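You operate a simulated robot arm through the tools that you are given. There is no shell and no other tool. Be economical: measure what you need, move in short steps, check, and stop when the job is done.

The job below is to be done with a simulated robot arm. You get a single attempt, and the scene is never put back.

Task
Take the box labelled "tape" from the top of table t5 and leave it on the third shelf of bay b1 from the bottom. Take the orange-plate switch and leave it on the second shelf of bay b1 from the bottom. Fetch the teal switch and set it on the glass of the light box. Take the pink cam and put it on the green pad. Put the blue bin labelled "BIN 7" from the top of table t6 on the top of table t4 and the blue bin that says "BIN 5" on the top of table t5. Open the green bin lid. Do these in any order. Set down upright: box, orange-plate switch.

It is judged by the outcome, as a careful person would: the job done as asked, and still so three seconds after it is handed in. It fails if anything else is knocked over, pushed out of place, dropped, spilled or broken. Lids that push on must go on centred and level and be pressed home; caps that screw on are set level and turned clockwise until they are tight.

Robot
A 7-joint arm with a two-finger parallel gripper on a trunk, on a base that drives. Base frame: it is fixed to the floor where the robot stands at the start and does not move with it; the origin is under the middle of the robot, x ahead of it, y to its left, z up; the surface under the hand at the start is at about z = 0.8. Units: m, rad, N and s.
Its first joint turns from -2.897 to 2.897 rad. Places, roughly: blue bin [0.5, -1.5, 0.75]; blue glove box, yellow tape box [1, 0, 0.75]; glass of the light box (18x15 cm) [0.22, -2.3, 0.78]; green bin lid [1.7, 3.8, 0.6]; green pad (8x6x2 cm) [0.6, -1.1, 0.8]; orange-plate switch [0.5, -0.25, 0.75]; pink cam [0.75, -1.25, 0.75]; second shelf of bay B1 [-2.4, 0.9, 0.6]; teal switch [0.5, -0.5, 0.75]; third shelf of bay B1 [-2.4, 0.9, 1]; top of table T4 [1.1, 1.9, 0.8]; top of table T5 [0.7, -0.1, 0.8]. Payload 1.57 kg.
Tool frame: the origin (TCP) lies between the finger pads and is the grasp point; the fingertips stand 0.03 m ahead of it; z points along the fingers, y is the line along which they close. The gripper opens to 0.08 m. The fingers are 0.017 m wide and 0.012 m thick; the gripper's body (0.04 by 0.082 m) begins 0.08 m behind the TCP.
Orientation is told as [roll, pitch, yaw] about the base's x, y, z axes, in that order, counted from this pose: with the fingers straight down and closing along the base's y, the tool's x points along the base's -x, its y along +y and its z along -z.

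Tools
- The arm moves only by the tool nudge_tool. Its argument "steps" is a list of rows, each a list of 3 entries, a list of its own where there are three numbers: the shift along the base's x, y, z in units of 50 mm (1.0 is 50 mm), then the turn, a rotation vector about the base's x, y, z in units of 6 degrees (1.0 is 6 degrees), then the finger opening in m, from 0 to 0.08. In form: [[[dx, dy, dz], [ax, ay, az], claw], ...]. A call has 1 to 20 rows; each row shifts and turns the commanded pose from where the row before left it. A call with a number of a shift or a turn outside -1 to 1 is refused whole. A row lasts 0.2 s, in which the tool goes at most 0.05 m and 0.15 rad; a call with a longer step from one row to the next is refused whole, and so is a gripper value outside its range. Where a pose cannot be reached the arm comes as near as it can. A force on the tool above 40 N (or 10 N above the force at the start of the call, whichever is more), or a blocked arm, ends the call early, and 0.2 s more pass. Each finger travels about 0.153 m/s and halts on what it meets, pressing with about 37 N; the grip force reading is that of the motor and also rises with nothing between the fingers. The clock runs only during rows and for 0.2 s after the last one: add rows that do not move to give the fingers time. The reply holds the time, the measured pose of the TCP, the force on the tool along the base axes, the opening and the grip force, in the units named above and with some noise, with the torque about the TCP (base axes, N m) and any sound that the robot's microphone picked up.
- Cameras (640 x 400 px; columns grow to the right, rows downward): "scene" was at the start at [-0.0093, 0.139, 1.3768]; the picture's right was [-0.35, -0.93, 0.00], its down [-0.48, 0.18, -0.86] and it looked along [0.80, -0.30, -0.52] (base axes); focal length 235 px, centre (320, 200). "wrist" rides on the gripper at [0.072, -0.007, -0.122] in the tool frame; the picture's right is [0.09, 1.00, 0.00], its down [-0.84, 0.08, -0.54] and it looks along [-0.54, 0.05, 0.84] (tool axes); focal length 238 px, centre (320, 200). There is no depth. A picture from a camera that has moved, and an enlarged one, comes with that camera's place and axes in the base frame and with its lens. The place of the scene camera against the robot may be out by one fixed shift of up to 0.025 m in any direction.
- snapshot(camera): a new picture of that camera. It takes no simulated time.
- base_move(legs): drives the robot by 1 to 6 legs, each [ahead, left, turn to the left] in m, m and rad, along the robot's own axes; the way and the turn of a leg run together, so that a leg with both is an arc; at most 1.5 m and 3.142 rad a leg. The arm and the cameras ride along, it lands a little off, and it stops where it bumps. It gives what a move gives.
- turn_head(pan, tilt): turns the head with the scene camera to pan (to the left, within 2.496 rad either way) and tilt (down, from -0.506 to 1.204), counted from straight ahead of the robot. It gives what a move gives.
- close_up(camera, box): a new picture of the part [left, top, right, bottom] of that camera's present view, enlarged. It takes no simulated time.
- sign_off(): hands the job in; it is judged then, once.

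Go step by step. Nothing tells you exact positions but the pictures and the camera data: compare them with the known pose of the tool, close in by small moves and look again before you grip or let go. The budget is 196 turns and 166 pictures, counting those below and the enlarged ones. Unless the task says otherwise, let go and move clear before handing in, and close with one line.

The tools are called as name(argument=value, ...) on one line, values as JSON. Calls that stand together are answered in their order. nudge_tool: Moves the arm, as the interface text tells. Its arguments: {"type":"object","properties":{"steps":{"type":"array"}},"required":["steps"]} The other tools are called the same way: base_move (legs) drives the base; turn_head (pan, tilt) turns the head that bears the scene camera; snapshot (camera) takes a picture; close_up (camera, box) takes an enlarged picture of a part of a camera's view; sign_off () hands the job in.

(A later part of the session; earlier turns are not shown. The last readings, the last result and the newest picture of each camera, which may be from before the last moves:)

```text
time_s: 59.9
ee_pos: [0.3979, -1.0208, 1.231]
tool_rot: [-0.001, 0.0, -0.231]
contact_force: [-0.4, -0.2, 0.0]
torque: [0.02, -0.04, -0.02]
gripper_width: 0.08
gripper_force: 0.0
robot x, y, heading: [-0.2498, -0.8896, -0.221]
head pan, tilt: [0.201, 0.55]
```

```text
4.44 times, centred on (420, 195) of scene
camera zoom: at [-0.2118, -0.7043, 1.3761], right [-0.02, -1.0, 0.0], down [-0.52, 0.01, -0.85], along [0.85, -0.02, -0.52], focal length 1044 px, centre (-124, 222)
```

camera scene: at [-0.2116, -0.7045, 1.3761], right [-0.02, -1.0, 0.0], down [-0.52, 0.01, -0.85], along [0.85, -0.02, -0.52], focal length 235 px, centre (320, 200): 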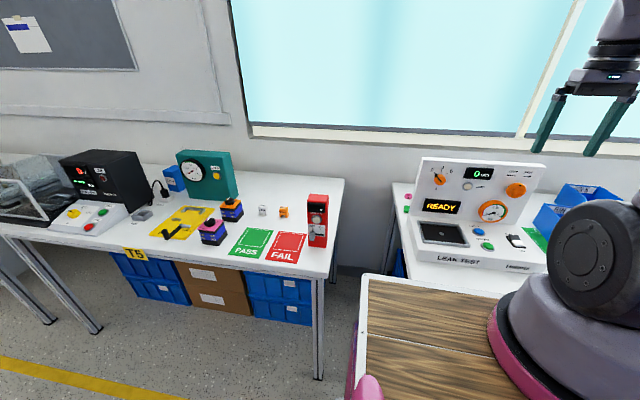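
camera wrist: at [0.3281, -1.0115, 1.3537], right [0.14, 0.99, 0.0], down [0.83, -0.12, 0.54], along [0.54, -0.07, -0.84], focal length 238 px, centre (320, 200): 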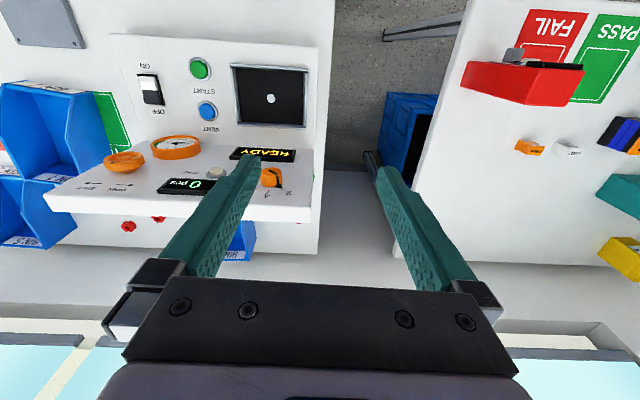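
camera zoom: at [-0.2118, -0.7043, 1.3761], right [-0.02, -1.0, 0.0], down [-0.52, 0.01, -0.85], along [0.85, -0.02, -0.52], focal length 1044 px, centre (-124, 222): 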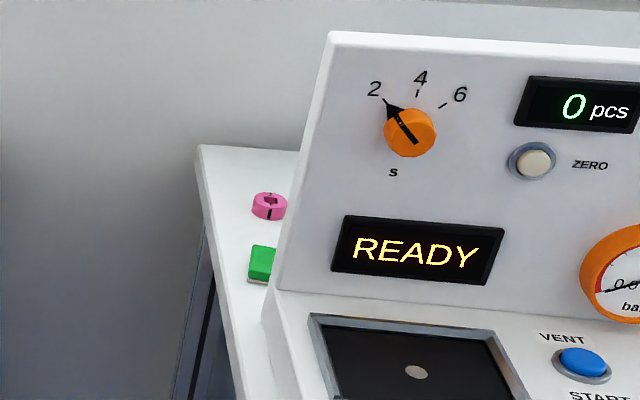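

The cam and pad lie behind the leak-test console. I extend the hand over there, high, to look straight down.

nudge_tool(steps=[[[0.95, -0.2, 0], [0, 0, 0], 0.08], [[0.95, -0.2, 0], [0, 0, 0], 0.08], [[0.95, -0.2, 0], [0, 0, 0], 0.08], [[0.95, -0.2, 0], [0, 0, 0], 0.08], [[0.5, -0.1, 0], [0, 0, 0], 0.08], [[0, 0, 0], [0, 0, 0], 0.08]])

snapshot(camera="wrist")

```text
time_s: 61.3
ee_pos: [0.6166, -1.0663, 1.2359]
tool_rot: [0.0, 0.001, -0.231]
contact_force: [0.3, 0.2, -0.4]
torque: [-0.01, -0.04, 0.01]
gripper_width: 0.0797
gripper_force: 0.1
robot x, y, heading: [-0.2547, -0.892, -0.22]
head pan, tilt: [0.201, 0.55]
```

```text
127 pictures are left
camera wrist: at [0.5459, -1.0562, 1.3571], right [0.14, 0.99, 0.0], down [0.83, -0.12, 0.54], along [0.54, -0.07, -0.84], focal length 238 px, centre (320, 200)
```

wrist: 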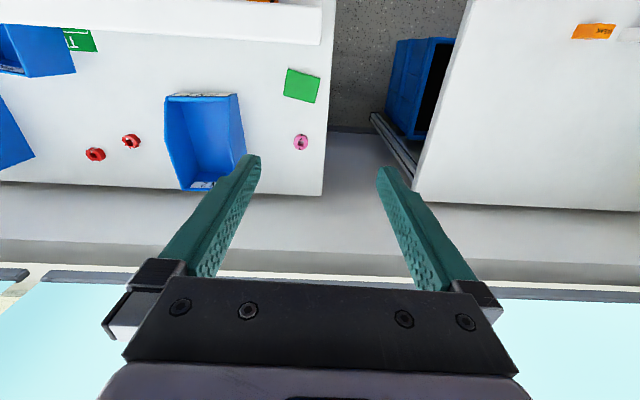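

Pad is at about (0.609, -1.098), cam at about (0.726, -1.125), behind the console whose top is near z 1.08. I drive 6 cm closer and turn the hand 90° so the wrist camera points to the gap, keeping clear of the console.

base_move(legs=[[0.06, 0, 0]])

nudge_tool(steps=[[[0, 0, 0], [0, 0, -1], 0.08], [[0, 0, 0], [0, 0, -1], 0.08], [[0, 0, 0], [0, 0, -1], 0.08], [[0, 0, 0], [0, 0, -1], 0.08], [[0, 0, 0], [0, 0, -1], 0.08], [[0, 0, 0], [0, 0, -1], 0.08], [[0, 0, 0], [0, 0, -1], 0.08], [[0, 0, 0], [0, 0, -1], 0.08], [[0, 0, 0], [0, 0, -1], 0.08], [[0, 0, 0], [0, 0, -1], 0.08], [[0, 0, 0], [0, 0, -1], 0.08], [[0, 0, 0], [0, 0, -1], 0.08], [[0, 0, 0], [0, 0, -1], 0.08], [[0, 0, 0], [0, 0, -1], 0.08], [[0, 0, 0], [0, 0, -1], 0.08], [[0, 0, 0], [0, 0, 0], 0.08]])

snapshot(camera="wrist")

turn_head(pan=0.0, tilt=0.4)

snapshot(camera="scene")

```text
time_s: 62.3
ee_pos: [0.6756, -1.0793, 1.2358]
tool_rot: [-0.002, 0.0, -0.23]
contact_force: [-0.1, -0.1, 0.6]
torque: [-0.02, -0.01, 0.0]
gripper_width: 0.08
gripper_force: 0.1
robot x, y, heading: [-0.1933, -0.9057, -0.224]
head pan, tilt: [0.201, 0.55]
```

```text
time_s: 65.7
ee_pos: [0.6748, -1.0789, 1.2355]
tool_rot: [0.0, 0.001, -1.803]
contact_force: [-0.1, -1.0, -0.6]
torque: [-0.01, -0.01, 0.0]
gripper_width: 0.0802
gripper_force: 0.1
robot x, y, heading: [-0.1929, -0.9017, -0.222]
head pan, tilt: [0.201, 0.55]
```

```text
126 pictures are left
camera wrist: at [0.6856, -1.0076, 1.3572], right [0.99, -0.14, 0.0], down [-0.12, -0.83, 0.54], along [-0.08, -0.54, -0.84], focal length 238 px, centre (320, 200)
```

wrist: 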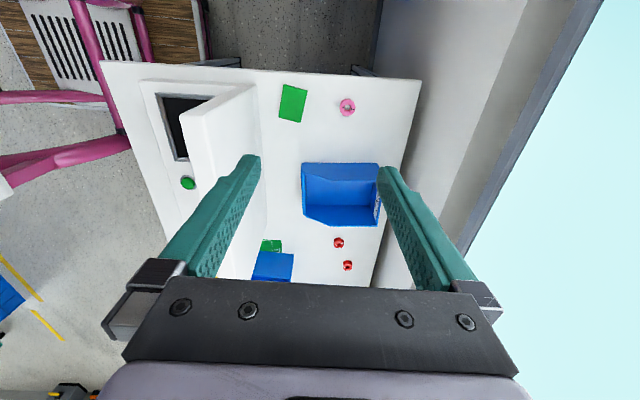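

```text
time_s: 66.4
ee_pos: [0.6748, -1.0789, 1.236]
tool_rot: [0.0, 0.001, -1.799]
contact_force: [-1.0, 0.1, -0.2]
torque: [0.01, 0.01, 0.02]
gripper_width: 0.0799
gripper_force: 0.0
robot x, y, heading: [-0.1921, -0.9054, -0.23]
head pan, tilt: [0.0, 0.4]
```

```text
125 pictures are left
camera scene: at [-0.1524, -0.7362, 1.3898], right [-0.22, -0.98, 0.0], down [-0.38, 0.09, -0.92], along [0.9, -0.2, -0.39], focal length 235 px, centre (320, 200)
```

scene: 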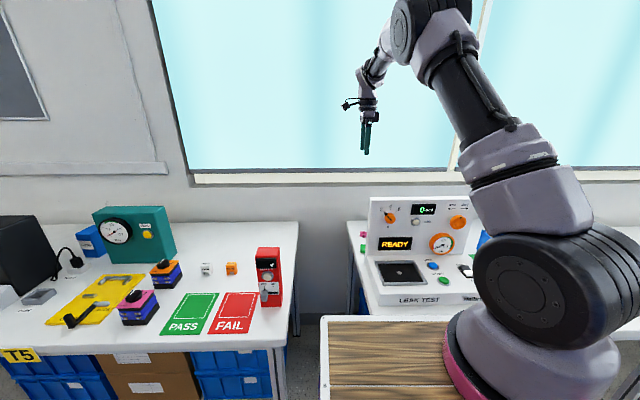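

nudge_tool(steps=[[[0.5, -0.47, -0.5], [0, 0, 0], 0.08], [[0.52, -0.47, -0.5], [0, 0, 0], 0.08], [[0, 0, -0.9], [0, 0, 0], 0.08], [[0, 0, -0.9], [0, 0, 0], 0.08], [[0, 0, -0.9], [0, 0, 0], 0.08], [[0, 0, -0.9], [0, 0, 0], 0.08], [[0, 0, -0.7], [0, 0, 0], 0.08], [[0, 0, 0], [0, 0, 0], 0.08]])

snapshot(camera="wrist")

snapshot(camera="scene")

```text
time_s: 68.2
ee_pos: [0.7267, -1.1254, 0.9692]
tool_rot: [0.0, 0.001, -1.799]
contact_force: [-0.7, 0.6, 0.9]
torque: [-0.05, -0.02, 0.01]
gripper_width: 0.08
gripper_force: 0.1
robot x, y, heading: [-0.1929, -0.9079, -0.226]
head pan, tilt: [0.0, 0.4]
```

```text
124 pictures are left
camera wrist: at [0.7368, -1.0542, 1.0911], right [0.99, -0.14, 0.0], down [-0.12, -0.83, 0.54], along [-0.07, -0.54, -0.84], focal length 238 px, centre (320, 200)
```

wrist: 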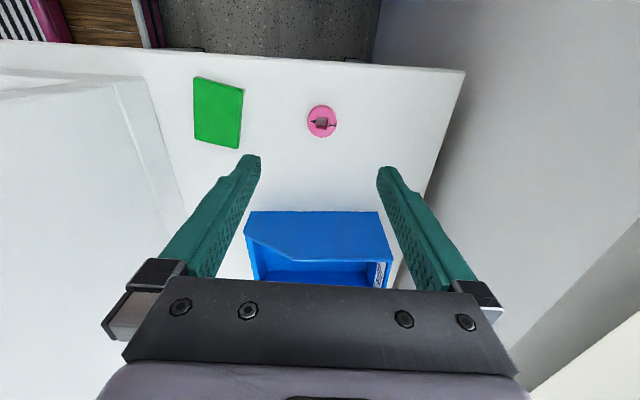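

```text
123 pictures are left
camera scene: at [-0.1525, -0.7362, 1.3898], right [-0.22, -0.98, 0.0], down [-0.38, 0.09, -0.92], along [0.9, -0.2, -0.39], focal length 235 px, centre (320, 200)
```

scene: 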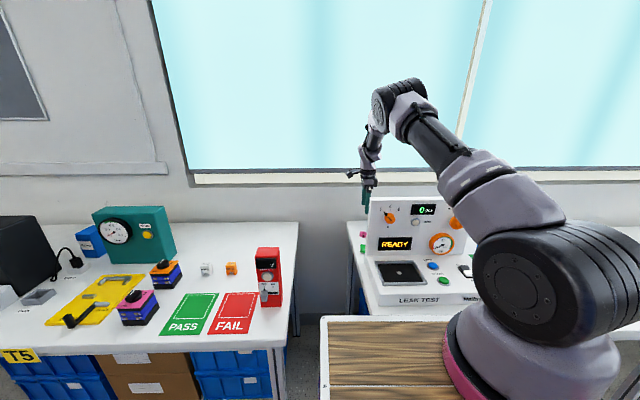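

nudge_tool(steps=[[[0.06, 0, -0.9], [0, 0, 0], 0.08], [[0, 0, -0.9], [0, 0, 0], 0.08], [[0, 0, -0.3], [0, 0, 0], 0.08], [[0, 0, 0], [0, 0, 0], 0.08]])

snapshot(camera="wrist")

```text
time_s: 69.2
ee_pos: [0.73, -1.1262, 0.8681]
tool_rot: [0.0, 0.001, -1.801]
contact_force: [-0.7, -1.2, -0.1]
torque: [-0.05, -0.01, 0.0]
gripper_width: 0.08
gripper_force: 0.1
robot x, y, heading: [-0.1954, -0.9043, -0.225]
head pan, tilt: [0.0, 0.4]
```

```text
122 pictures are left
camera wrist: at [0.7404, -1.0543, 0.9889], right [0.99, -0.14, 0.0], down [-0.12, -0.83, 0.54], along [-0.07, -0.54, -0.84], focal length 238 px, centre (320, 200)
```

wrist: 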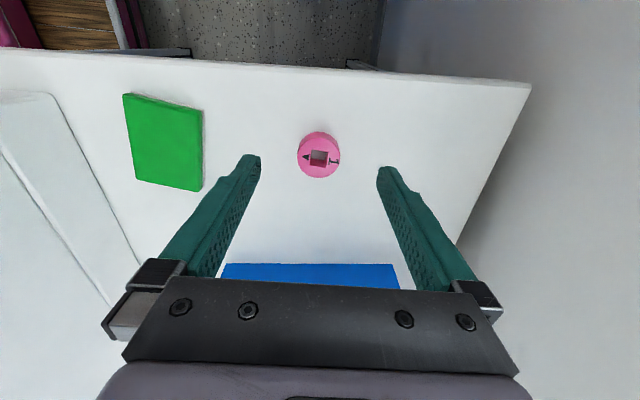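

nudge_tool(steps=[[[0, 0, -0.3], [0, 0, 0], 0.08], [[0, 0, -0.2], [0, 0, 0], 0.08], [[0, 0, 0], [0, 0, 0], 0.08]])

close_up(camera="wrist", box=[200, 110, 440, 260])

```text
time_s: 70.0
ee_pos: [0.7297, -1.1241, 0.8429]
tool_rot: [-0.001, 0.001, -1.799]
contact_force: [-0.5, 0.2, -0.3]
torque: [0.01, -0.01, -0.03]
gripper_width: 0.0799
gripper_force: 0.1
robot x, y, heading: [-0.1915, -0.9027, -0.222]
head pan, tilt: [0.0, 0.4]
```

```text
2.67 times, centred on (320, 185) of wrist
camera zoom: at [0.7409, -1.054, 0.9632], right [0.99, -0.14, 0.0], down [-0.12, -0.83, 0.54], along [-0.07, -0.54, -0.84], focal length 636 px, centre (320, 240)
```

zoom: 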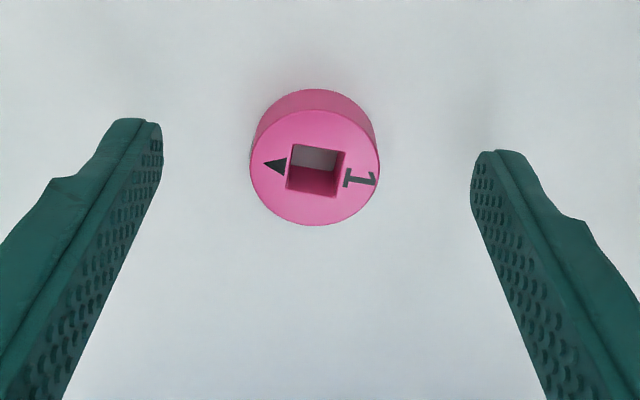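

nudge_tool(steps=[[[0, 0, -0.08], [0, 0, 0], 0.08], [[0, 0, 0], [0, 0, 0], 0.05], [[0, 0, 0], [0, 0, 0], 0.03], [[0, 0, 0], [0, 0, 0], 0.02], [[0, 0, 0], [0, 0, 0], 0.02]])

close_up(camera="wrist", box=[200, 110, 440, 260])

```text
time_s: 71.2
ee_pos: [0.7298, -1.1249, 0.8372]
tool_rot: [-0.001, -0.001, -1.801]
contact_force: [-0.6, 0.1, -0.8]
torque: [0.03, 0.03, 0.01]
gripper_width: 0.0318
gripper_force: 36.7
robot x, y, heading: [-0.189, -0.9009, -0.222]
head pan, tilt: [0.0, 0.4]
```

```text
2.67 times, centred on (320, 185) of wrist
camera zoom: at [0.7405, -1.0539, 0.9588], right [0.99, -0.14, 0.0], down [-0.12, -0.83, 0.54], along [-0.07, -0.54, -0.84], focal length 636 px, centre (320, 240)
```

zoom: 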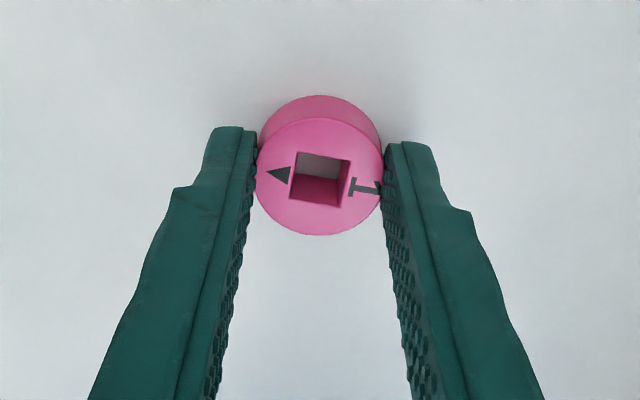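

nudge_tool(steps=[[[0, 0, 0.6], [0, 0, 0], 0.02], [[0, 0, 0.6], [0, 0, 0], 0.02], [[-0.75, 0.18, 0], [0, 0, 0], 0.02], [[-0.75, 0.18, 0], [0, 0, 0], 0.02], [[-0.7, 0.16, 0], [0, 0, 0], 0.02], [[0, 0, 0], [0, 0, 0], 0.02]])

snapshot(camera="wrist")

snapshot(camera="scene")

```text
time_s: 72.6
ee_pos: [0.6211, -1.099, 0.8985]
tool_rot: [0.0, 0.0, -1.8]
contact_force: [0.1, 0.1, 0.2]
torque: [-0.02, 0.02, 0.0]
gripper_width: 0.0318
gripper_force: 36.8
robot x, y, heading: [-0.1934, -0.9016, -0.226]
head pan, tilt: [0.0, 0.4]
```

```text
119 pictures are left
camera wrist: at [0.6313, -1.0273, 1.0195], right [0.99, -0.14, 0.0], down [-0.12, -0.83, 0.54], along [-0.07, -0.54, -0.84], focal length 238 px, centre (320, 200)
```

wrist: 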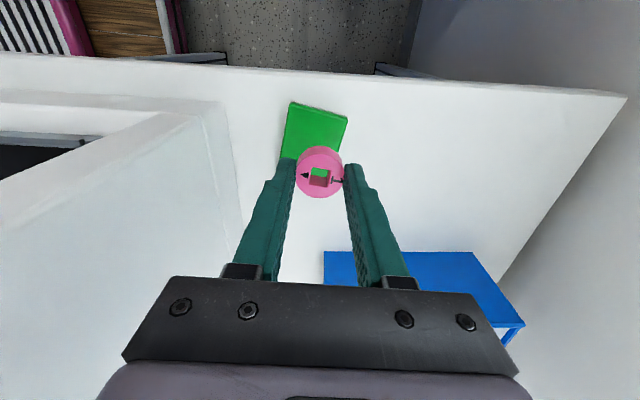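

```text
118 pictures are left
camera scene: at [-0.1523, -0.7363, 1.3898], right [-0.22, -0.98, 0.0], down [-0.38, 0.09, -0.92], along [0.9, -0.2, -0.39], focal length 235 px, centre (320, 200)
```

scene: 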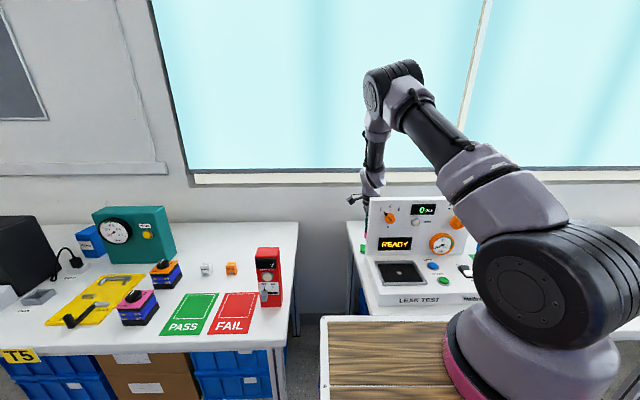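

nudge_tool(steps=[[[-0.04, 0, -0.4], [0, 0, 0], 0.02], [[0, 0, -0.24], [0, 0, 0], 0.02], [[0, 0, 0], [0, 0, 0], 0.02]])

close_up(camera="wrist", box=[220, 90, 420, 230])

nudge_tool(steps=[[[0, 0, -0.06], [0, 0, 0], 0.02], [[0, 0, 0], [0, 0, 0], 0.02]])

nudge_tool(steps=[[[0, 0, -0.04], [0, 0, 0], 0.02], [[0, 0, 0], [0, 0, 0], 0.02]])

```text
time_s: 73.4
ee_pos: [0.618, -1.0984, 0.865]
tool_rot: [-0.001, 0.001, -1.802]
contact_force: [0.0, -0.4, 0.2]
torque: [-0.03, 0.01, 0.02]
gripper_width: 0.0318
gripper_force: 36.7
robot x, y, heading: [-0.1945, -0.9051, -0.224]
head pan, tilt: [0.0, 0.4]
```

```text
2.86 times, centred on (320, 160) of wrist
camera zoom: at [0.6287, -1.0269, 0.9861], right [0.99, -0.14, 0.0], down [-0.12, -0.83, 0.54], along [-0.07, -0.54, -0.84], focal length 681 px, centre (320, 314)
```

zoom: 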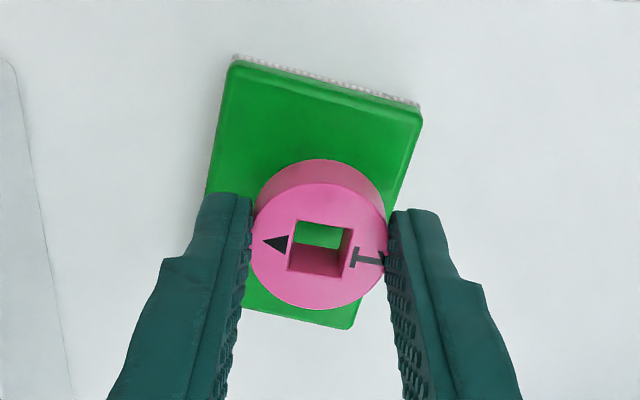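

```text
time_s: 74.0
ee_pos: [0.6178, -1.0984, 0.8622]
tool_rot: [0.0, -0.001, -1.801]
contact_force: [0.1, 1.0, -0.2]
torque: [0.01, 0.0, -0.02]
gripper_width: 0.0319
gripper_force: 36.8
robot x, y, heading: [-0.1952, -0.9019, -0.226]
head pan, tilt: [0.0, 0.4]
```

```text
time_s: 74.6
ee_pos: [0.6173, -1.0999, 0.8612]
tool_rot: [0.0, -0.001, -1.801]
contact_force: [-0.2, 0.0, -0.3]
torque: [0.03, 0.0, 0.0]
gripper_width: 0.0316
gripper_force: 36.8
robot x, y, heading: [-0.1932, -0.906, -0.222]
head pan, tilt: [0.0, 0.4]
```

nudge_tool(steps=[[[0, 0.14, 0], [0, 0, 0], 0.02], [[0, 0, -0.06], [0, 0, 0], 0.02], [[0, 0, 0], [0, 0, 0], 0.02]])

nudge_tool(steps=[[[0, 0, -0.05], [0, 0, 0], 0.02], [[0, 0, 0], [0, 0, 0], 0.02]])

close_up(camera="wrist", box=[220, 90, 420, 230])

```text
time_s: 75.4
ee_pos: [0.6173, -1.0915, 0.8566]
tool_rot: [0.0, 0.0, -1.802]
contact_force: [0.6, -0.7, -0.6]
torque: [0.02, 0.01, -0.01]
gripper_width: 0.032
gripper_force: 37.3
robot x, y, heading: [-0.1963, -0.9046, -0.22]
head pan, tilt: [0.0, 0.4]
```

```text
time_s: 76.0
ee_pos: [0.6161, -1.0911, 0.855]
tool_rot: [0.0, 0.0, -1.801]
contact_force: [-0.1, 0.4, -0.4]
torque: [-0.01, 0.0, -0.02]
gripper_width: 0.0316
gripper_force: 36.6
robot x, y, heading: [-0.1935, -0.9026, -0.224]
head pan, tilt: [0.0, 0.4]
```

```text
2.86 times, centred on (320, 160) of wrist
camera zoom: at [0.6275, -1.0207, 0.9761], right [0.99, -0.14, 0.0], down [-0.12, -0.83, 0.54], along [-0.07, -0.54, -0.84], focal length 681 px, centre (320, 314)
```

zoom: 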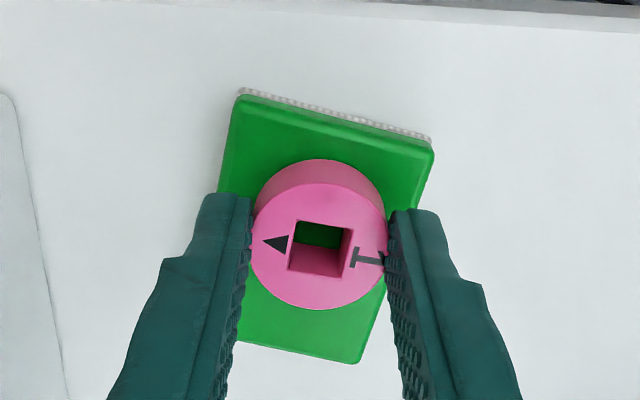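

nudge_tool(steps=[[[0, 0, -0.05], [0, 0, 0], 0.02], [[0, 0, 0], [0, 0, 0], 0.02]])

nudge_tool(steps=[[[0, 0, -0.05], [0, 0, 0], 0.02], [[0, 0, 0], [0, 0, 0], 0.02]])

close_up(camera="wrist", box=[220, 90, 420, 230])

```text
time_s: 76.6
ee_pos: [0.6168, -1.0922, 0.8518]
tool_rot: [0.0, 0.0, -1.8]
contact_force: [0.1, 0.4, -0.4]
torque: [-0.03, -0.03, 0.01]
gripper_width: 0.0318
gripper_force: 37.5
robot x, y, heading: [-0.1924, -0.9031, -0.221]
head pan, tilt: [0.0, 0.4]
```

```text
time_s: 77.2
ee_pos: [0.6174, -1.0915, 0.8513]
tool_rot: [0.002, 0.001, -1.801]
contact_force: [-3.7, 1.6, 15.4]
torque: [-0.03, 0.15, 0.01]
gripper_width: 0.0315
gripper_force: 36.6
robot x, y, heading: [-0.1954, -0.9033, -0.224]
head pan, tilt: [0.0, 0.4]
```

```text
2.86 times, centred on (320, 160) of wrist
camera zoom: at [0.6277, -1.0212, 0.9719], right [0.99, -0.14, 0.0], down [-0.12, -0.83, 0.54], along [-0.07, -0.54, -0.84], focal length 681 px, centre (320, 314)
```

zoom: 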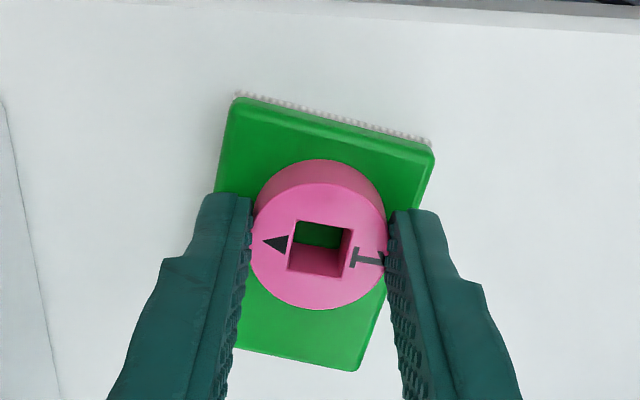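

nudge_tool(steps=[[[0, 0, 0.02], [0, 0, 0], 0.03], [[0, 0, 0], [0, 0, 0], 0.05], [[0, 0, 0], [0, 0, 0], 0.06], [[0, 0, 0], [0, 0, 0], 0.06], [[0, 0, 0.4], [0, 0, 0], 0.06], [[0, 0, 0.9], [0, 0, 0], 0.06], [[0, 0, 0.9], [0, 0, 0], 0.06], [[0, 0, 0.9], [0, 0, 0], 0.06], [[0, 0, 0], [0, 0, 0], 0.06]])

snapshot(camera="wrist")

```text
time_s: 79.2
ee_pos: [0.6154, -1.0914, 1.0062]
tool_rot: [0.001, 0.001, -1.801]
contact_force: [-0.6, 0.5, -0.4]
torque: [0.01, 0.01, 0.0]
gripper_width: 0.0601
gripper_force: 0.1
robot x, y, heading: [-0.1918, -0.9033, -0.227]
head pan, tilt: [0.0, 0.4]
```

```text
114 pictures are left
camera wrist: at [0.6269, -1.0205, 1.1276], right [0.99, -0.14, 0.0], down [-0.12, -0.83, 0.54], along [-0.07, -0.54, -0.84], focal length 238 px, centre (320, 200)
```

wrist: 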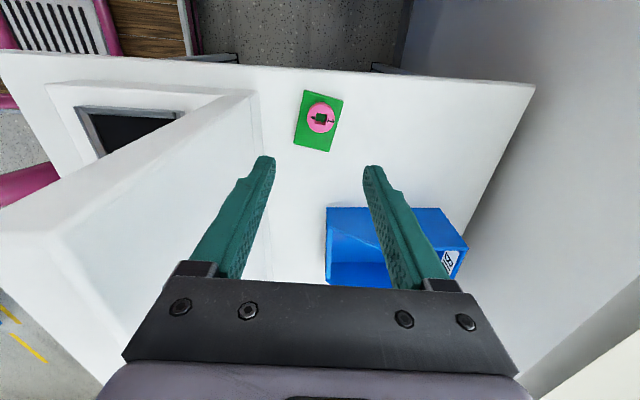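

The cam sits on the pad. Next BIN 5: I raise the hand and drive right in front of it.

nudge_tool(steps=[[[0, 0, 1], [0, 0, 0], 0.08], [[0, 0, 1], [0, 0, 0], 0.08], [[0, 0, 1], [0, 0, 0], 0.08], [[0, 0, 1], [0, 0, 0], 0.08], [[0, 0, 1], [0, 0, 0], 0.08], [[0, 0, 0], [0, 0, 0], 0.08]])

base_move(legs=[[-0.04, 0, 0], [0, -0.7, 0]])

snapshot(camera="wrist")

turn_head(pan=0.0, tilt=0.5)

snapshot(camera="scene")

```text
time_s: 80.6
ee_pos: [0.6155, -1.0937, 1.2568]
tool_rot: [-0.001, 0.0, -1.802]
contact_force: [0.6, 0.1, 0.9]
torque: [0.0, -0.01, 0.03]
gripper_width: 0.0799
gripper_force: 0.2
robot x, y, heading: [-0.1942, -0.9067, -0.227]
head pan, tilt: [0.0, 0.4]
```

```text
time_s: 84.9
ee_pos: [0.4288, -1.7567, 1.2568]
tool_rot: [0.0, 0.001, -1.789]
contact_force: [-0.2, 0.5, 0.0]
torque: [-0.02, 0.0, 0.03]
gripper_width: 0.0801
gripper_force: 0.0
robot x, y, heading: [-0.384, -1.5762, -0.215]
head pan, tilt: [0.0, 0.4]
```

```text
113 pictures are left
camera wrist: at [0.439, -1.6859, 1.3776], right [0.99, -0.13, 0.0], down [-0.11, -0.83, 0.54], along [-0.07, -0.54, -0.84], focal length 238 px, centre (320, 200)
```

wrist: 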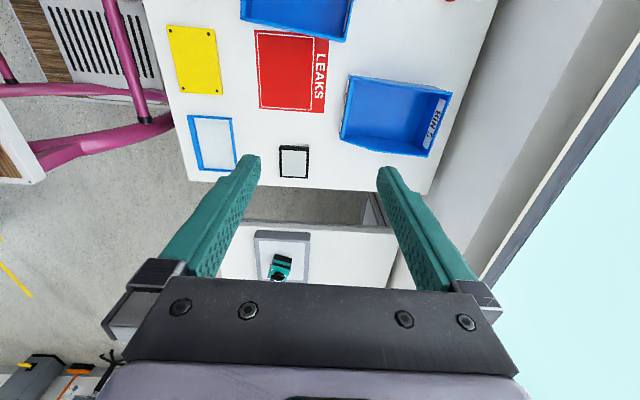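

```text
time_s: 85.6
ee_pos: [0.4299, -1.7571, 1.2564]
tool_rot: [-0.001, 0.001, -1.788]
contact_force: [-0.2, 0.1, 1.1]
torque: [0.03, 0.0, 0.0]
gripper_width: 0.0799
gripper_force: 0.1
robot x, y, heading: [-0.3836, -1.5755, -0.212]
head pan, tilt: [0.0, 0.499]
```

```text
112 pictures are left
camera scene: at [-0.3455, -1.4085, 1.3807], right [-0.21, -0.98, 0.0], down [-0.47, 0.1, -0.88], along [0.86, -0.18, -0.48], focal length 235 px, centre (320, 200)
```

scene: 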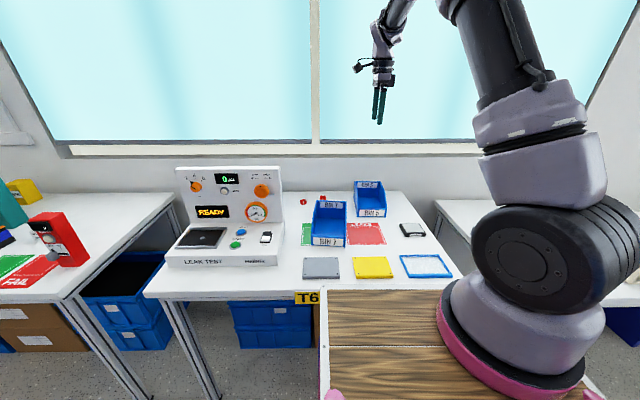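

close_up(camera="scene", box=[290, 170, 400, 260])

close_up(camera="wrist", box=[320, 60, 470, 170])

```text
4.44 times, centred on (345, 215) of scene
camera zoom: at [-0.3455, -1.4085, 1.3807], right [-0.21, -0.98, 0.0], down [-0.47, 0.1, -0.88], along [0.86, -0.18, -0.48], focal length 1044 px, centre (209, 133)
```

zoom: 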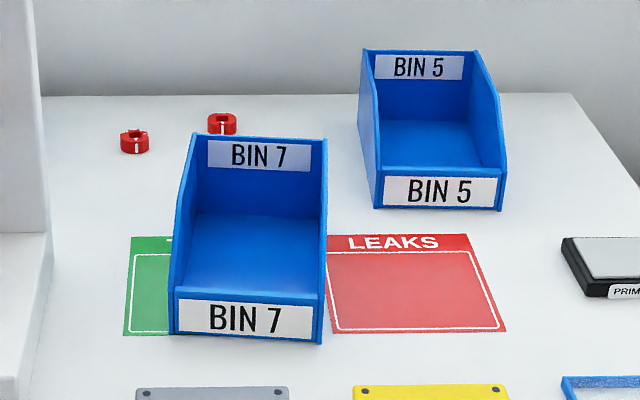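

```text
3.64 times, centred on (395, 115) of wrist
camera zoom: at [0.439, -1.6858, 1.3777], right [0.99, -0.13, 0.0], down [-0.11, -0.83, 0.54], along [-0.07, -0.54, -0.84], focal length 867 px, centre (47, 509)
```

zoom: 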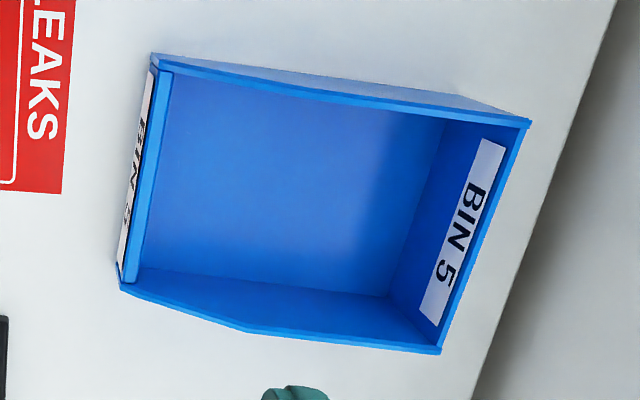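

BIN 5's left side wall is a good pinch line: mid point about (0.58, -1.768), wall yaw about -0.26. I drive 4 cm closer, turn the hand and go above it.

base_move(legs=[[0.04, 0, -0.01]])

nudge_tool(steps=[[[0, 0, 0], [0, 0, 1], 0.08], [[0, 0, 0], [0, 0, 1], 0.08], [[0, 0, 0], [0, 0, 1], 0.08], [[0, 0, 0], [0, 0, 1], 0.08], [[0, 0, 0], [0, 0, 1], 0.08], [[0, 0, 0], [0, 0, 1], 0.08], [[0, 0, 0], [0, 0, 1], 0.08], [[0, 0, 0], [0, 0, 1], 0.08], [[0, 0, 0], [0, 0, 1], 0.08], [[0, 0, 0], [0, 0, 1], 0.08], [[0, 0, 0], [0, 0, 1], 0.08], [[0, 0, 0], [0, 0, 1], 0.08], [[0, 0, 0], [0, 0, 1], 0.08], [[0, 0, 0], [0, 0, 1], 0.08], [[0, 0, 0], [0, 0, 0.7], 0.08], [[0, 0, 0], [0, 0, 0], 0.08]])

```text
time_s: 86.5
ee_pos: [0.4649, -1.7748, 1.2559]
tool_rot: [0.0, 0.0, -1.8]
contact_force: [0.4, 0.4, -0.2]
torque: [-0.03, 0.05, -0.01]
gripper_width: 0.0799
gripper_force: 0.1
robot x, y, heading: [-0.3472, -1.5848, -0.223]
head pan, tilt: [0.0, 0.499]
```

```text
time_s: 89.9
ee_pos: [0.4653, -1.7748, 1.2571]
tool_rot: [-0.001, 0.001, -0.26]
contact_force: [0.0, 0.1, -0.6]
torque: [-0.02, 0.02, 0.0]
gripper_width: 0.0797
gripper_force: 0.0
robot x, y, heading: [-0.3446, -1.5864, -0.224]
head pan, tilt: [0.0, 0.499]
```

nudge_tool(steps=[[[0.77, 0.05, -0.3], [0, 0, 0], 0.08], [[0.77, 0.05, -0.3], [0, 0, 0], 0.08], [[0.76, 0.04, -0.3], [0, 0, 0], 0.08], [[0, 0, -0.9], [0, 0, 0], 0.08], [[0, 0, -0.9], [0, 0, 0], 0.08], [[0, 0, -0.9], [0, 0, 0], 0.08], [[0, 0, -0.7], [0, 0, 0], 0.08], [[0, 0, 0], [0, 0, 0], 0.08]])

snapshot(camera="wrist")

```text
time_s: 91.7
ee_pos: [0.5798, -1.7679, 1.0417]
tool_rot: [0.0, -0.001, -0.259]
contact_force: [-0.3, 0.7, -0.1]
torque: [0.01, -0.05, -0.02]
gripper_width: 0.0802
gripper_force: 0.0
robot x, y, heading: [-0.3442, -1.5827, -0.225]
head pan, tilt: [0.0, 0.499]
```

```text
109 pictures are left
camera wrist: at [0.5093, -1.7565, 1.1629], right [0.17, 0.99, 0.0], down [0.83, -0.14, 0.54], along [0.53, -0.09, -0.84], focal length 238 px, centre (320, 200)
```

wrist: 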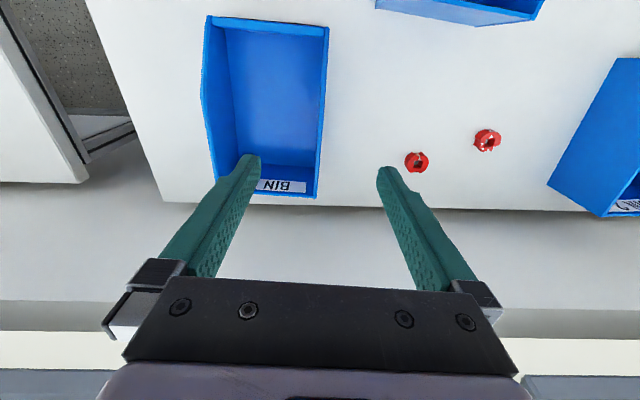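

nudge_tool(steps=[[[0, 0.04, -0.8], [0, 0, 0], 0.08], [[0, 0, -0.8], [0, 0, 0], 0.08], [[0, 0, -0.7], [0, 0, 0], 0.08], [[0, 0, 0], [0, 0, 0], 0.08]])

snapshot(camera="wrist")

```text
time_s: 92.7
ee_pos: [0.5805, -1.7646, 0.9274]
tool_rot: [0.0, 0.0, -0.26]
contact_force: [0.2, 0.4, -0.2]
torque: [-0.03, -0.02, 0.0]
gripper_width: 0.0798
gripper_force: 0.1
robot x, y, heading: [-0.3424, -1.5893, -0.224]
head pan, tilt: [0.0, 0.499]
```

```text
108 pictures are left
camera wrist: at [0.5103, -1.7536, 1.0485], right [0.17, 0.99, 0.0], down [0.83, -0.14, 0.54], along [0.53, -0.09, -0.84], focal length 238 px, centre (320, 200)
```

wrist: 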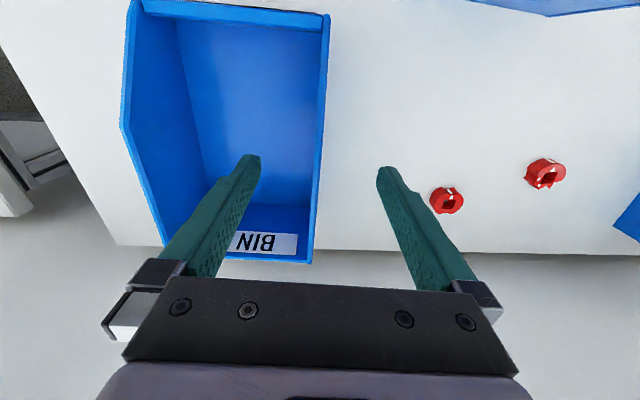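

nudge_tool(steps=[[[0, 0, -0.7], [0, 0, 0], 0.08], [[0, 0, -0.6], [0, 0, 0], 0.08], [[0, 0, 0], [0, 0, 0], 0.05], [[0, 0, 0], [0, 0, 0], 0.02], [[0, 0, 0], [0, 0, 0], 0.0], [[0, 0, 0], [0, 0, 0], 0.0]])

snapshot(camera="wrist")

```text
time_s: 94.1
ee_pos: [0.5802, -1.7655, 0.861]
tool_rot: [-0.001, 0.0, -0.26]
contact_force: [-0.2, 0.1, 0.4]
torque: [0.03, 0.06, 0.0]
gripper_width: 0.0035
gripper_force: 24.0
robot x, y, heading: [-0.344, -1.5861, -0.223]
head pan, tilt: [0.0, 0.499]
```

```text
107 pictures are left
camera wrist: at [0.5101, -1.7539, 0.9829], right [0.17, 0.99, 0.0], down [0.83, -0.14, 0.54], along [0.53, -0.09, -0.84], focal length 238 px, centre (320, 200)
```

wrist: 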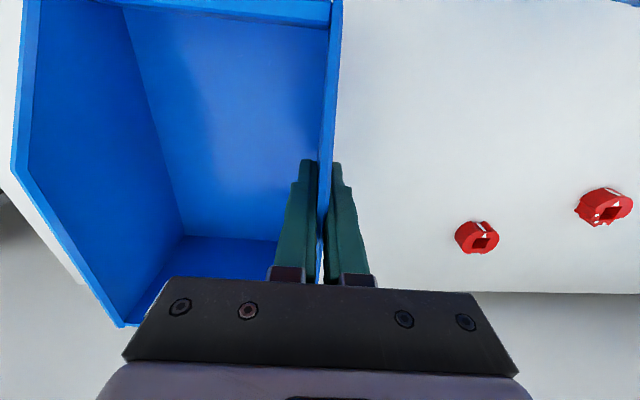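

nudge_tool(steps=[[[0, 0, 0.2], [0, 0, 0], 0.0], [[0, 0, 0.3], [0, 0, 0], 0.0], [[0, 0, 0.5], [0, 0, 0], 0.0], [[0, 0, 0], [0, 0, 0], 0.0]])

snapshot(camera="wrist")

snapshot(camera="scene")

```text
time_s: 95.1
ee_pos: [0.5808, -1.7652, 0.9106]
tool_rot: [0.001, 0.0, -0.26]
contact_force: [-0.9, 0.3, -1.6]
torque: [0.07, -0.03, -0.01]
gripper_width: 0.0036
gripper_force: 24.7
robot x, y, heading: [-0.3446, -1.5862, -0.222]
head pan, tilt: [0.0, 0.499]
```

```text
106 pictures are left
camera wrist: at [0.5101, -1.7537, 1.0319], right [0.17, 0.99, 0.0], down [0.83, -0.14, 0.54], along [0.53, -0.09, -0.84], focal length 238 px, centre (320, 200)
```

wrist: 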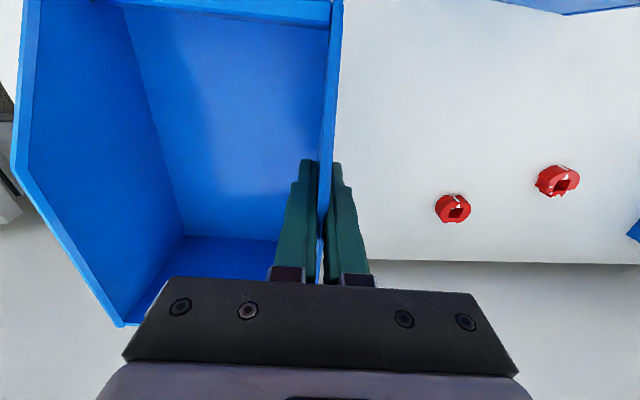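

```text
105 pictures are left
camera scene: at [-0.3051, -1.4173, 1.3807], right [-0.22, -0.98, 0.0], down [-0.47, 0.11, -0.88], along [0.86, -0.19, -0.48], focal length 235 px, centre (320, 200)
```

scene: 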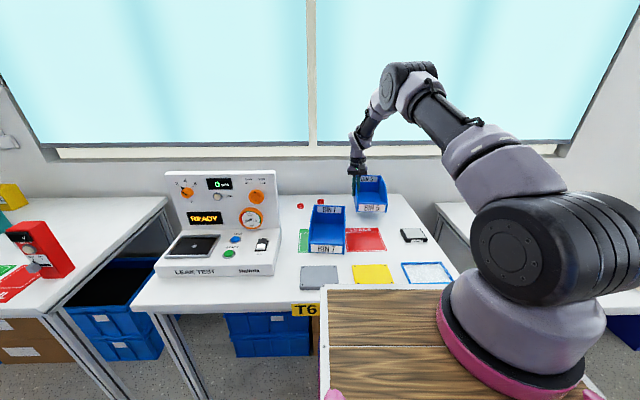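

nudge_tool(steps=[[[0, 0, 0.9], [0, 0, 0], 0.0], [[0, 0, 0.9], [0, 0, 0], 0.0], [[0, 0, 0.9], [0, 0, 0], 0.0], [[0, 0, 0.9], [0, 0, 0], 0.0], [[0, 0, 0.9], [0, 0, 0], 0.0], [[0, 0, 0.9], [0, 0, 0], 0.0], [[0, 0, 0.9], [0, 0, 0], 0.0], [[-0.9, 0.2, 0], [0, 0, 0], 0.0], [[-0.9, 0.2, 0], [0, 0, 0], 0.0], [[-0.9, 0.2, 0], [0, 0, 0], 0.0], [[0, 0, 0], [0, 0, 0], 0.0]])

base_move(legs=[[-0.05, 0, 0], [0, 1.2, 0]])

snapshot(camera="scene")

snapshot(camera="wrist")

```text
time_s: 97.5
ee_pos: [0.4447, -1.7364, 1.2255]
tool_rot: [-0.001, 0.0, -0.262]
contact_force: [-0.2, 0.0, -1.4]
torque: [0.09, 0.0, -0.04]
gripper_width: 0.0035
gripper_force: 25.0
robot x, y, heading: [-0.3485, -1.5888, -0.221]
head pan, tilt: [0.0, 0.499]
```

```text
time_s: 104.1
ee_pos: [0.6694, -0.5585, 1.2261]
tool_rot: [-0.001, 0.0, -0.272]
contact_force: [-0.6, -0.4, -1.3]
torque: [0.08, -0.01, 0.03]
gripper_width: 0.0038
gripper_force: 24.5
robot x, y, heading: [-0.1188, -0.398, -0.235]
head pan, tilt: [0.0, 0.499]
```

```text
104 pictures are left
camera scene: at [-0.0772, -0.23, 1.3807], right [-0.23, -0.97, 0.0], down [-0.47, 0.11, -0.88], along [0.85, -0.2, -0.48], focal length 235 px, centre (320, 200)
```

scene: 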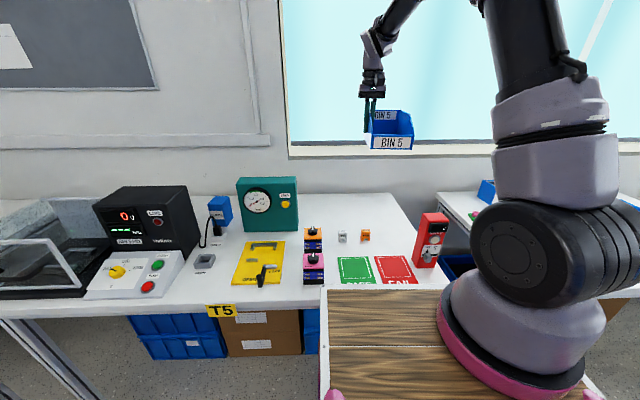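

```text
103 pictures are left
camera wrist: at [0.5984, -0.5456, 1.347], right [0.18, 0.98, 0.0], down [0.83, -0.15, 0.54], along [0.53, -0.1, -0.84], focal length 238 px, centre (320, 200)
```

wrist: 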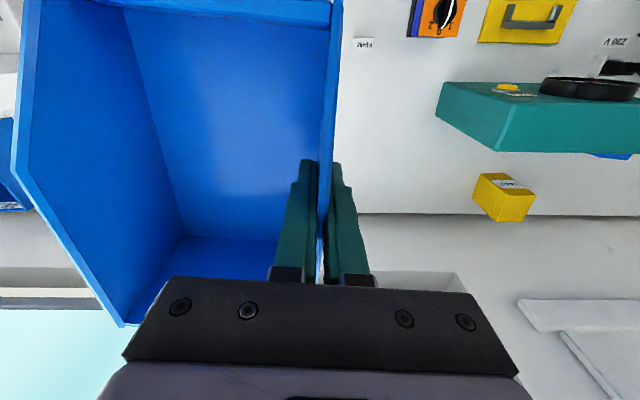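

nudge_tool(steps=[[[0.84, -0.19, -0.4], [0, 0, 0], 0.0], [[0.84, -0.19, -0.4], [0, 0, 0], 0.0], [[0.82, -0.19, -0.4], [0, 0, 0], 0.0], [[0, 0, -0.9], [0, 0, 0], 0.0], [[0, 0, -0.9], [0, 0, 0], 0.0], [[0, 0, -0.9], [0, 0, 0], 0.0], [[0, 0, -0.9], [0, 0, 0], 0.0], [[0, 0, -0.9], [0, 0, 0], 0.0], [[0, 0, 0], [0, 0, 0], 0.0]])

snapshot(camera="scene")

```text
time_s: 106.1
ee_pos: [0.7921, -0.585, 0.9412]
tool_rot: [-0.001, 0.001, -0.274]
contact_force: [0.5, -0.3, -0.6]
torque: [0.1, 0.0, -0.01]
gripper_width: 0.0038
gripper_force: 24.4
robot x, y, heading: [-0.1218, -0.3992, -0.237]
head pan, tilt: [0.0, 0.499]
```

```text
102 pictures are left
camera scene: at [-0.0773, -0.23, 1.3807], right [-0.23, -0.97, 0.0], down [-0.47, 0.11, -0.88], along [0.85, -0.2, -0.48], focal length 235 px, centre (320, 200)
```

scene: 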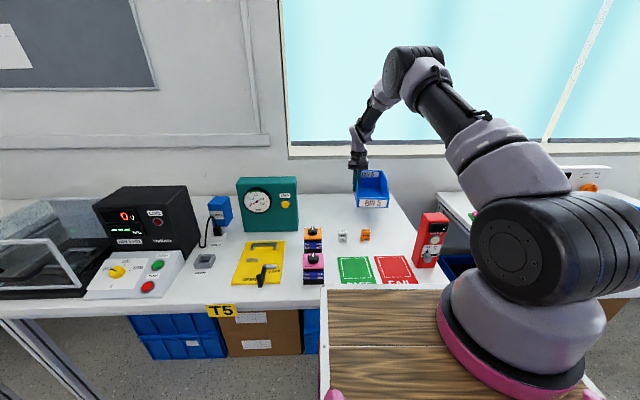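

nudge_tool(steps=[[[0, 0, -0.8], [0, 0, 0], 0.0], [[0, 0, -0.5], [0, 0, 0], 0.0], [[0, 0, 0], [0, 0, 0], 0.0]])

close_up(camera="scene", box=[300, 140, 440, 250])

nudge_tool(steps=[[[0, 0, -0.08], [0, 0, 0], 0.0], [[0, 0, 0], [0, 0, 0], 0.0]])

nudge_tool(steps=[[[0, 0, -0.06], [0, 0, 0], 0.0], [[0, 0, 0], [0, 0, 0], 0.0]])

```text
time_s: 106.9
ee_pos: [0.7923, -0.5847, 0.8759]
tool_rot: [0.0, 0.0, -0.273]
contact_force: [0.2, -0.4, -0.6]
torque: [0.08, -0.02, 0.0]
gripper_width: 0.0035
gripper_force: 23.9
robot x, y, heading: [-0.1185, -0.3941, -0.233]
head pan, tilt: [0.0, 0.499]
```

```text
3.64 times, centred on (370, 195) of scene
camera zoom: at [-0.0773, -0.23, 1.3807], right [-0.23, -0.97, 0.0], down [-0.47, 0.11, -0.88], along [0.85, -0.2, -0.48], focal length 854 px, centre (138, 218)
```

zoom: 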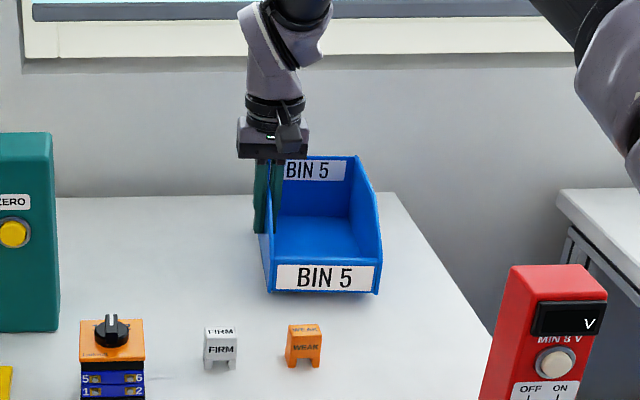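

```text
time_s: 107.5
ee_pos: [0.7931, -0.587, 0.8715]
tool_rot: [0.001, -0.001, -0.274]
contact_force: [0.2, -0.8, -1.6]
torque: [0.08, 0.01, -0.02]
gripper_width: 0.0036
gripper_force: 24.8
robot x, y, heading: [-0.1221, -0.4001, -0.236]
head pan, tilt: [0.0, 0.499]
```

```text
time_s: 108.1
ee_pos: [0.7935, -0.5869, 0.8693]
tool_rot: [-0.001, 0.001, -0.273]
contact_force: [-0.3, -0.2, -1.2]
torque: [0.05, -0.01, -0.03]
gripper_width: 0.0037
gripper_force: 23.6
robot x, y, heading: [-0.117, -0.3961, -0.234]
head pan, tilt: [0.0, 0.499]
```

nudge_tool(steps=[[[0, 0, -0.06], [0, 0, 0], 0.0], [[0, 0, 0], [0, 0, 0], 0.0]])

nudge_tool(steps=[[[0, 0, -0.06], [0, 0, 0], 0.0], [[0, 0, 0], [0, 0, 0], 0.0]])

nudge_tool(steps=[[[0, 0, -0.05], [0, 0, 0], 0.0], [[0, 0, 0], [0, 0, 0], 0.0]])

```text
time_s: 108.7
ee_pos: [0.7938, -0.5862, 0.8649]
tool_rot: [0.001, 0.001, -0.272]
contact_force: [0.4, -0.9, -2.7]
torque: [0.07, -0.02, -0.02]
gripper_width: 0.0035
gripper_force: 24.9
robot x, y, heading: [-0.1198, -0.3969, -0.232]
head pan, tilt: [0.0, 0.499]
```

```text
time_s: 109.3
ee_pos: [0.7937, -0.5849, 0.8632]
tool_rot: [-0.001, -0.001, -0.272]
contact_force: [0.8, -0.4, -1.1]
torque: [0.12, -0.02, 0.0]
gripper_width: 0.0038
gripper_force: 24.7
robot x, y, heading: [-0.1203, -0.4012, -0.232]
head pan, tilt: [0.0, 0.499]
```

```text
time_s: 109.9
ee_pos: [0.7937, -0.5849, 0.861]
tool_rot: [0.001, -0.003, -0.273]
contact_force: [-2.1, 0.2, 11.8]
torque: [0.08, 0.83, -0.03]
gripper_width: 0.0038
gripper_force: 24.5
robot x, y, heading: [-0.1183, -0.3943, -0.239]
head pan, tilt: [0.0, 0.499]
```

Contact at the same height as on t6. Release and rise.

nudge_tool(steps=[[[0, 0, 0.02], [0, 0, 0], 0.02], [[0, 0, 0], [0, 0, 0], 0.05], [[0, 0, 0], [0, 0, 0], 0.05], [[0, 0, 0.5], [0, 0, 0], 0.05], [[0, 0, 0.9], [0, 0, 0], 0.05], [[0, 0, 0.9], [0, 0, 0], 0.05], [[0, 0, 0.9], [0, 0, 0], 0.05], [[0, 0, 0.9], [0, 0, 0], 0.08], [[0, 0, 0], [0, 0, 0], 0.08]])

snapshot(camera="wrist")

```text
time_s: 111.9
ee_pos: [0.7931, -0.5857, 1.0692]
tool_rot: [0.001, 0.0, -0.272]
contact_force: [0.2, -0.6, -0.2]
torque: [-0.01, 0.01, 0.01]
gripper_width: 0.0802
gripper_force: 0.0
robot x, y, heading: [-0.1187, -0.3989, -0.241]
head pan, tilt: [0.0, 0.499]
```

```text
100 pictures are left
camera wrist: at [0.723, -0.5747, 1.1902], right [0.18, 0.98, 0.0], down [0.83, -0.15, 0.54], along [0.53, -0.1, -0.84], focal length 238 px, centre (320, 200)
```

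wrist: 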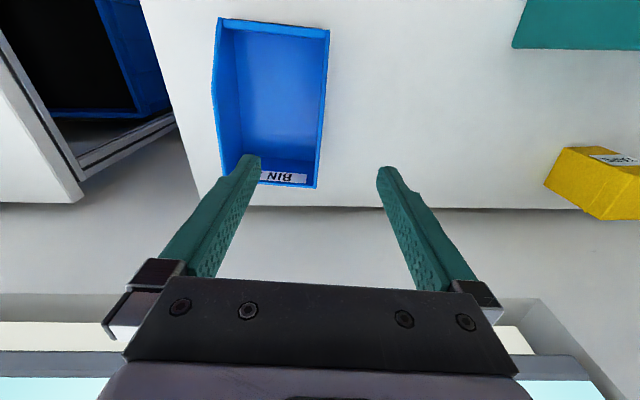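

BIN 5 is on t5. Next the tape box behind the gauge: I raise and drive left to look down on it.

nudge_tool(steps=[[[0, 0, 0.9], [0, 0, 0], 0.08], [[0, 0, 0.9], [0, 0, 0], 0.08], [[0, 0, 0.9], [0, 0, 0], 0.08], [[0, 0, 0], [0, 0, 0], 0.08]])

base_move(legs=[[0, 0.45, 0.012]])

snapshot(camera="wrist")

snapshot(camera="scene")

```text
time_s: 112.9
ee_pos: [0.7938, -0.5887, 1.2032]
tool_rot: [0.001, -0.001, -0.273]
contact_force: [0.6, 0.3, 0.1]
torque: [-0.03, 0.03, -0.01]
gripper_width: 0.08
gripper_force: 0.1
robot x, y, heading: [-0.1189, -0.3947, -0.237]
head pan, tilt: [0.0, 0.499]
```

```text
time_s: 115.7
ee_pos: [0.8979, -0.1388, 1.2021]
tool_rot: [0.0, 0.001, -0.262]
contact_force: [0.5, -0.7, 0.7]
torque: [0.02, 0.03, -0.01]
gripper_width: 0.0802
gripper_force: 0.1
robot x, y, heading: [-0.0143, 0.0435, -0.226]
head pan, tilt: [0.0, 0.499]
```

```text
99 pictures are left
camera wrist: at [0.8286, -0.1268, 1.3233], right [0.17, 0.99, 0.0], down [0.83, -0.14, 0.54], along [0.53, -0.09, -0.84], focal length 238 px, centre (320, 200)
```

wrist: 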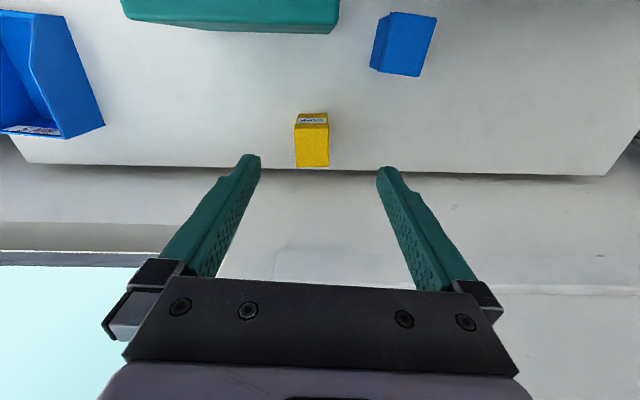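

```text
98 pictures are left
camera scene: at [0.0247, 0.2117, 1.3807], right [-0.22, -0.97, 0.0], down [-0.47, 0.11, -0.88], along [0.86, -0.2, -0.48], focal length 235 px, centre (320, 200)
```

scene: 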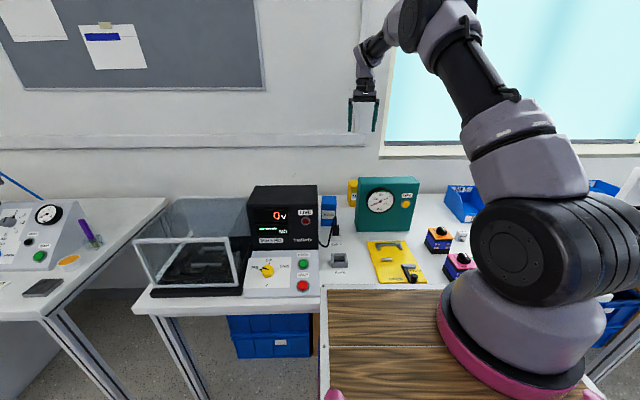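

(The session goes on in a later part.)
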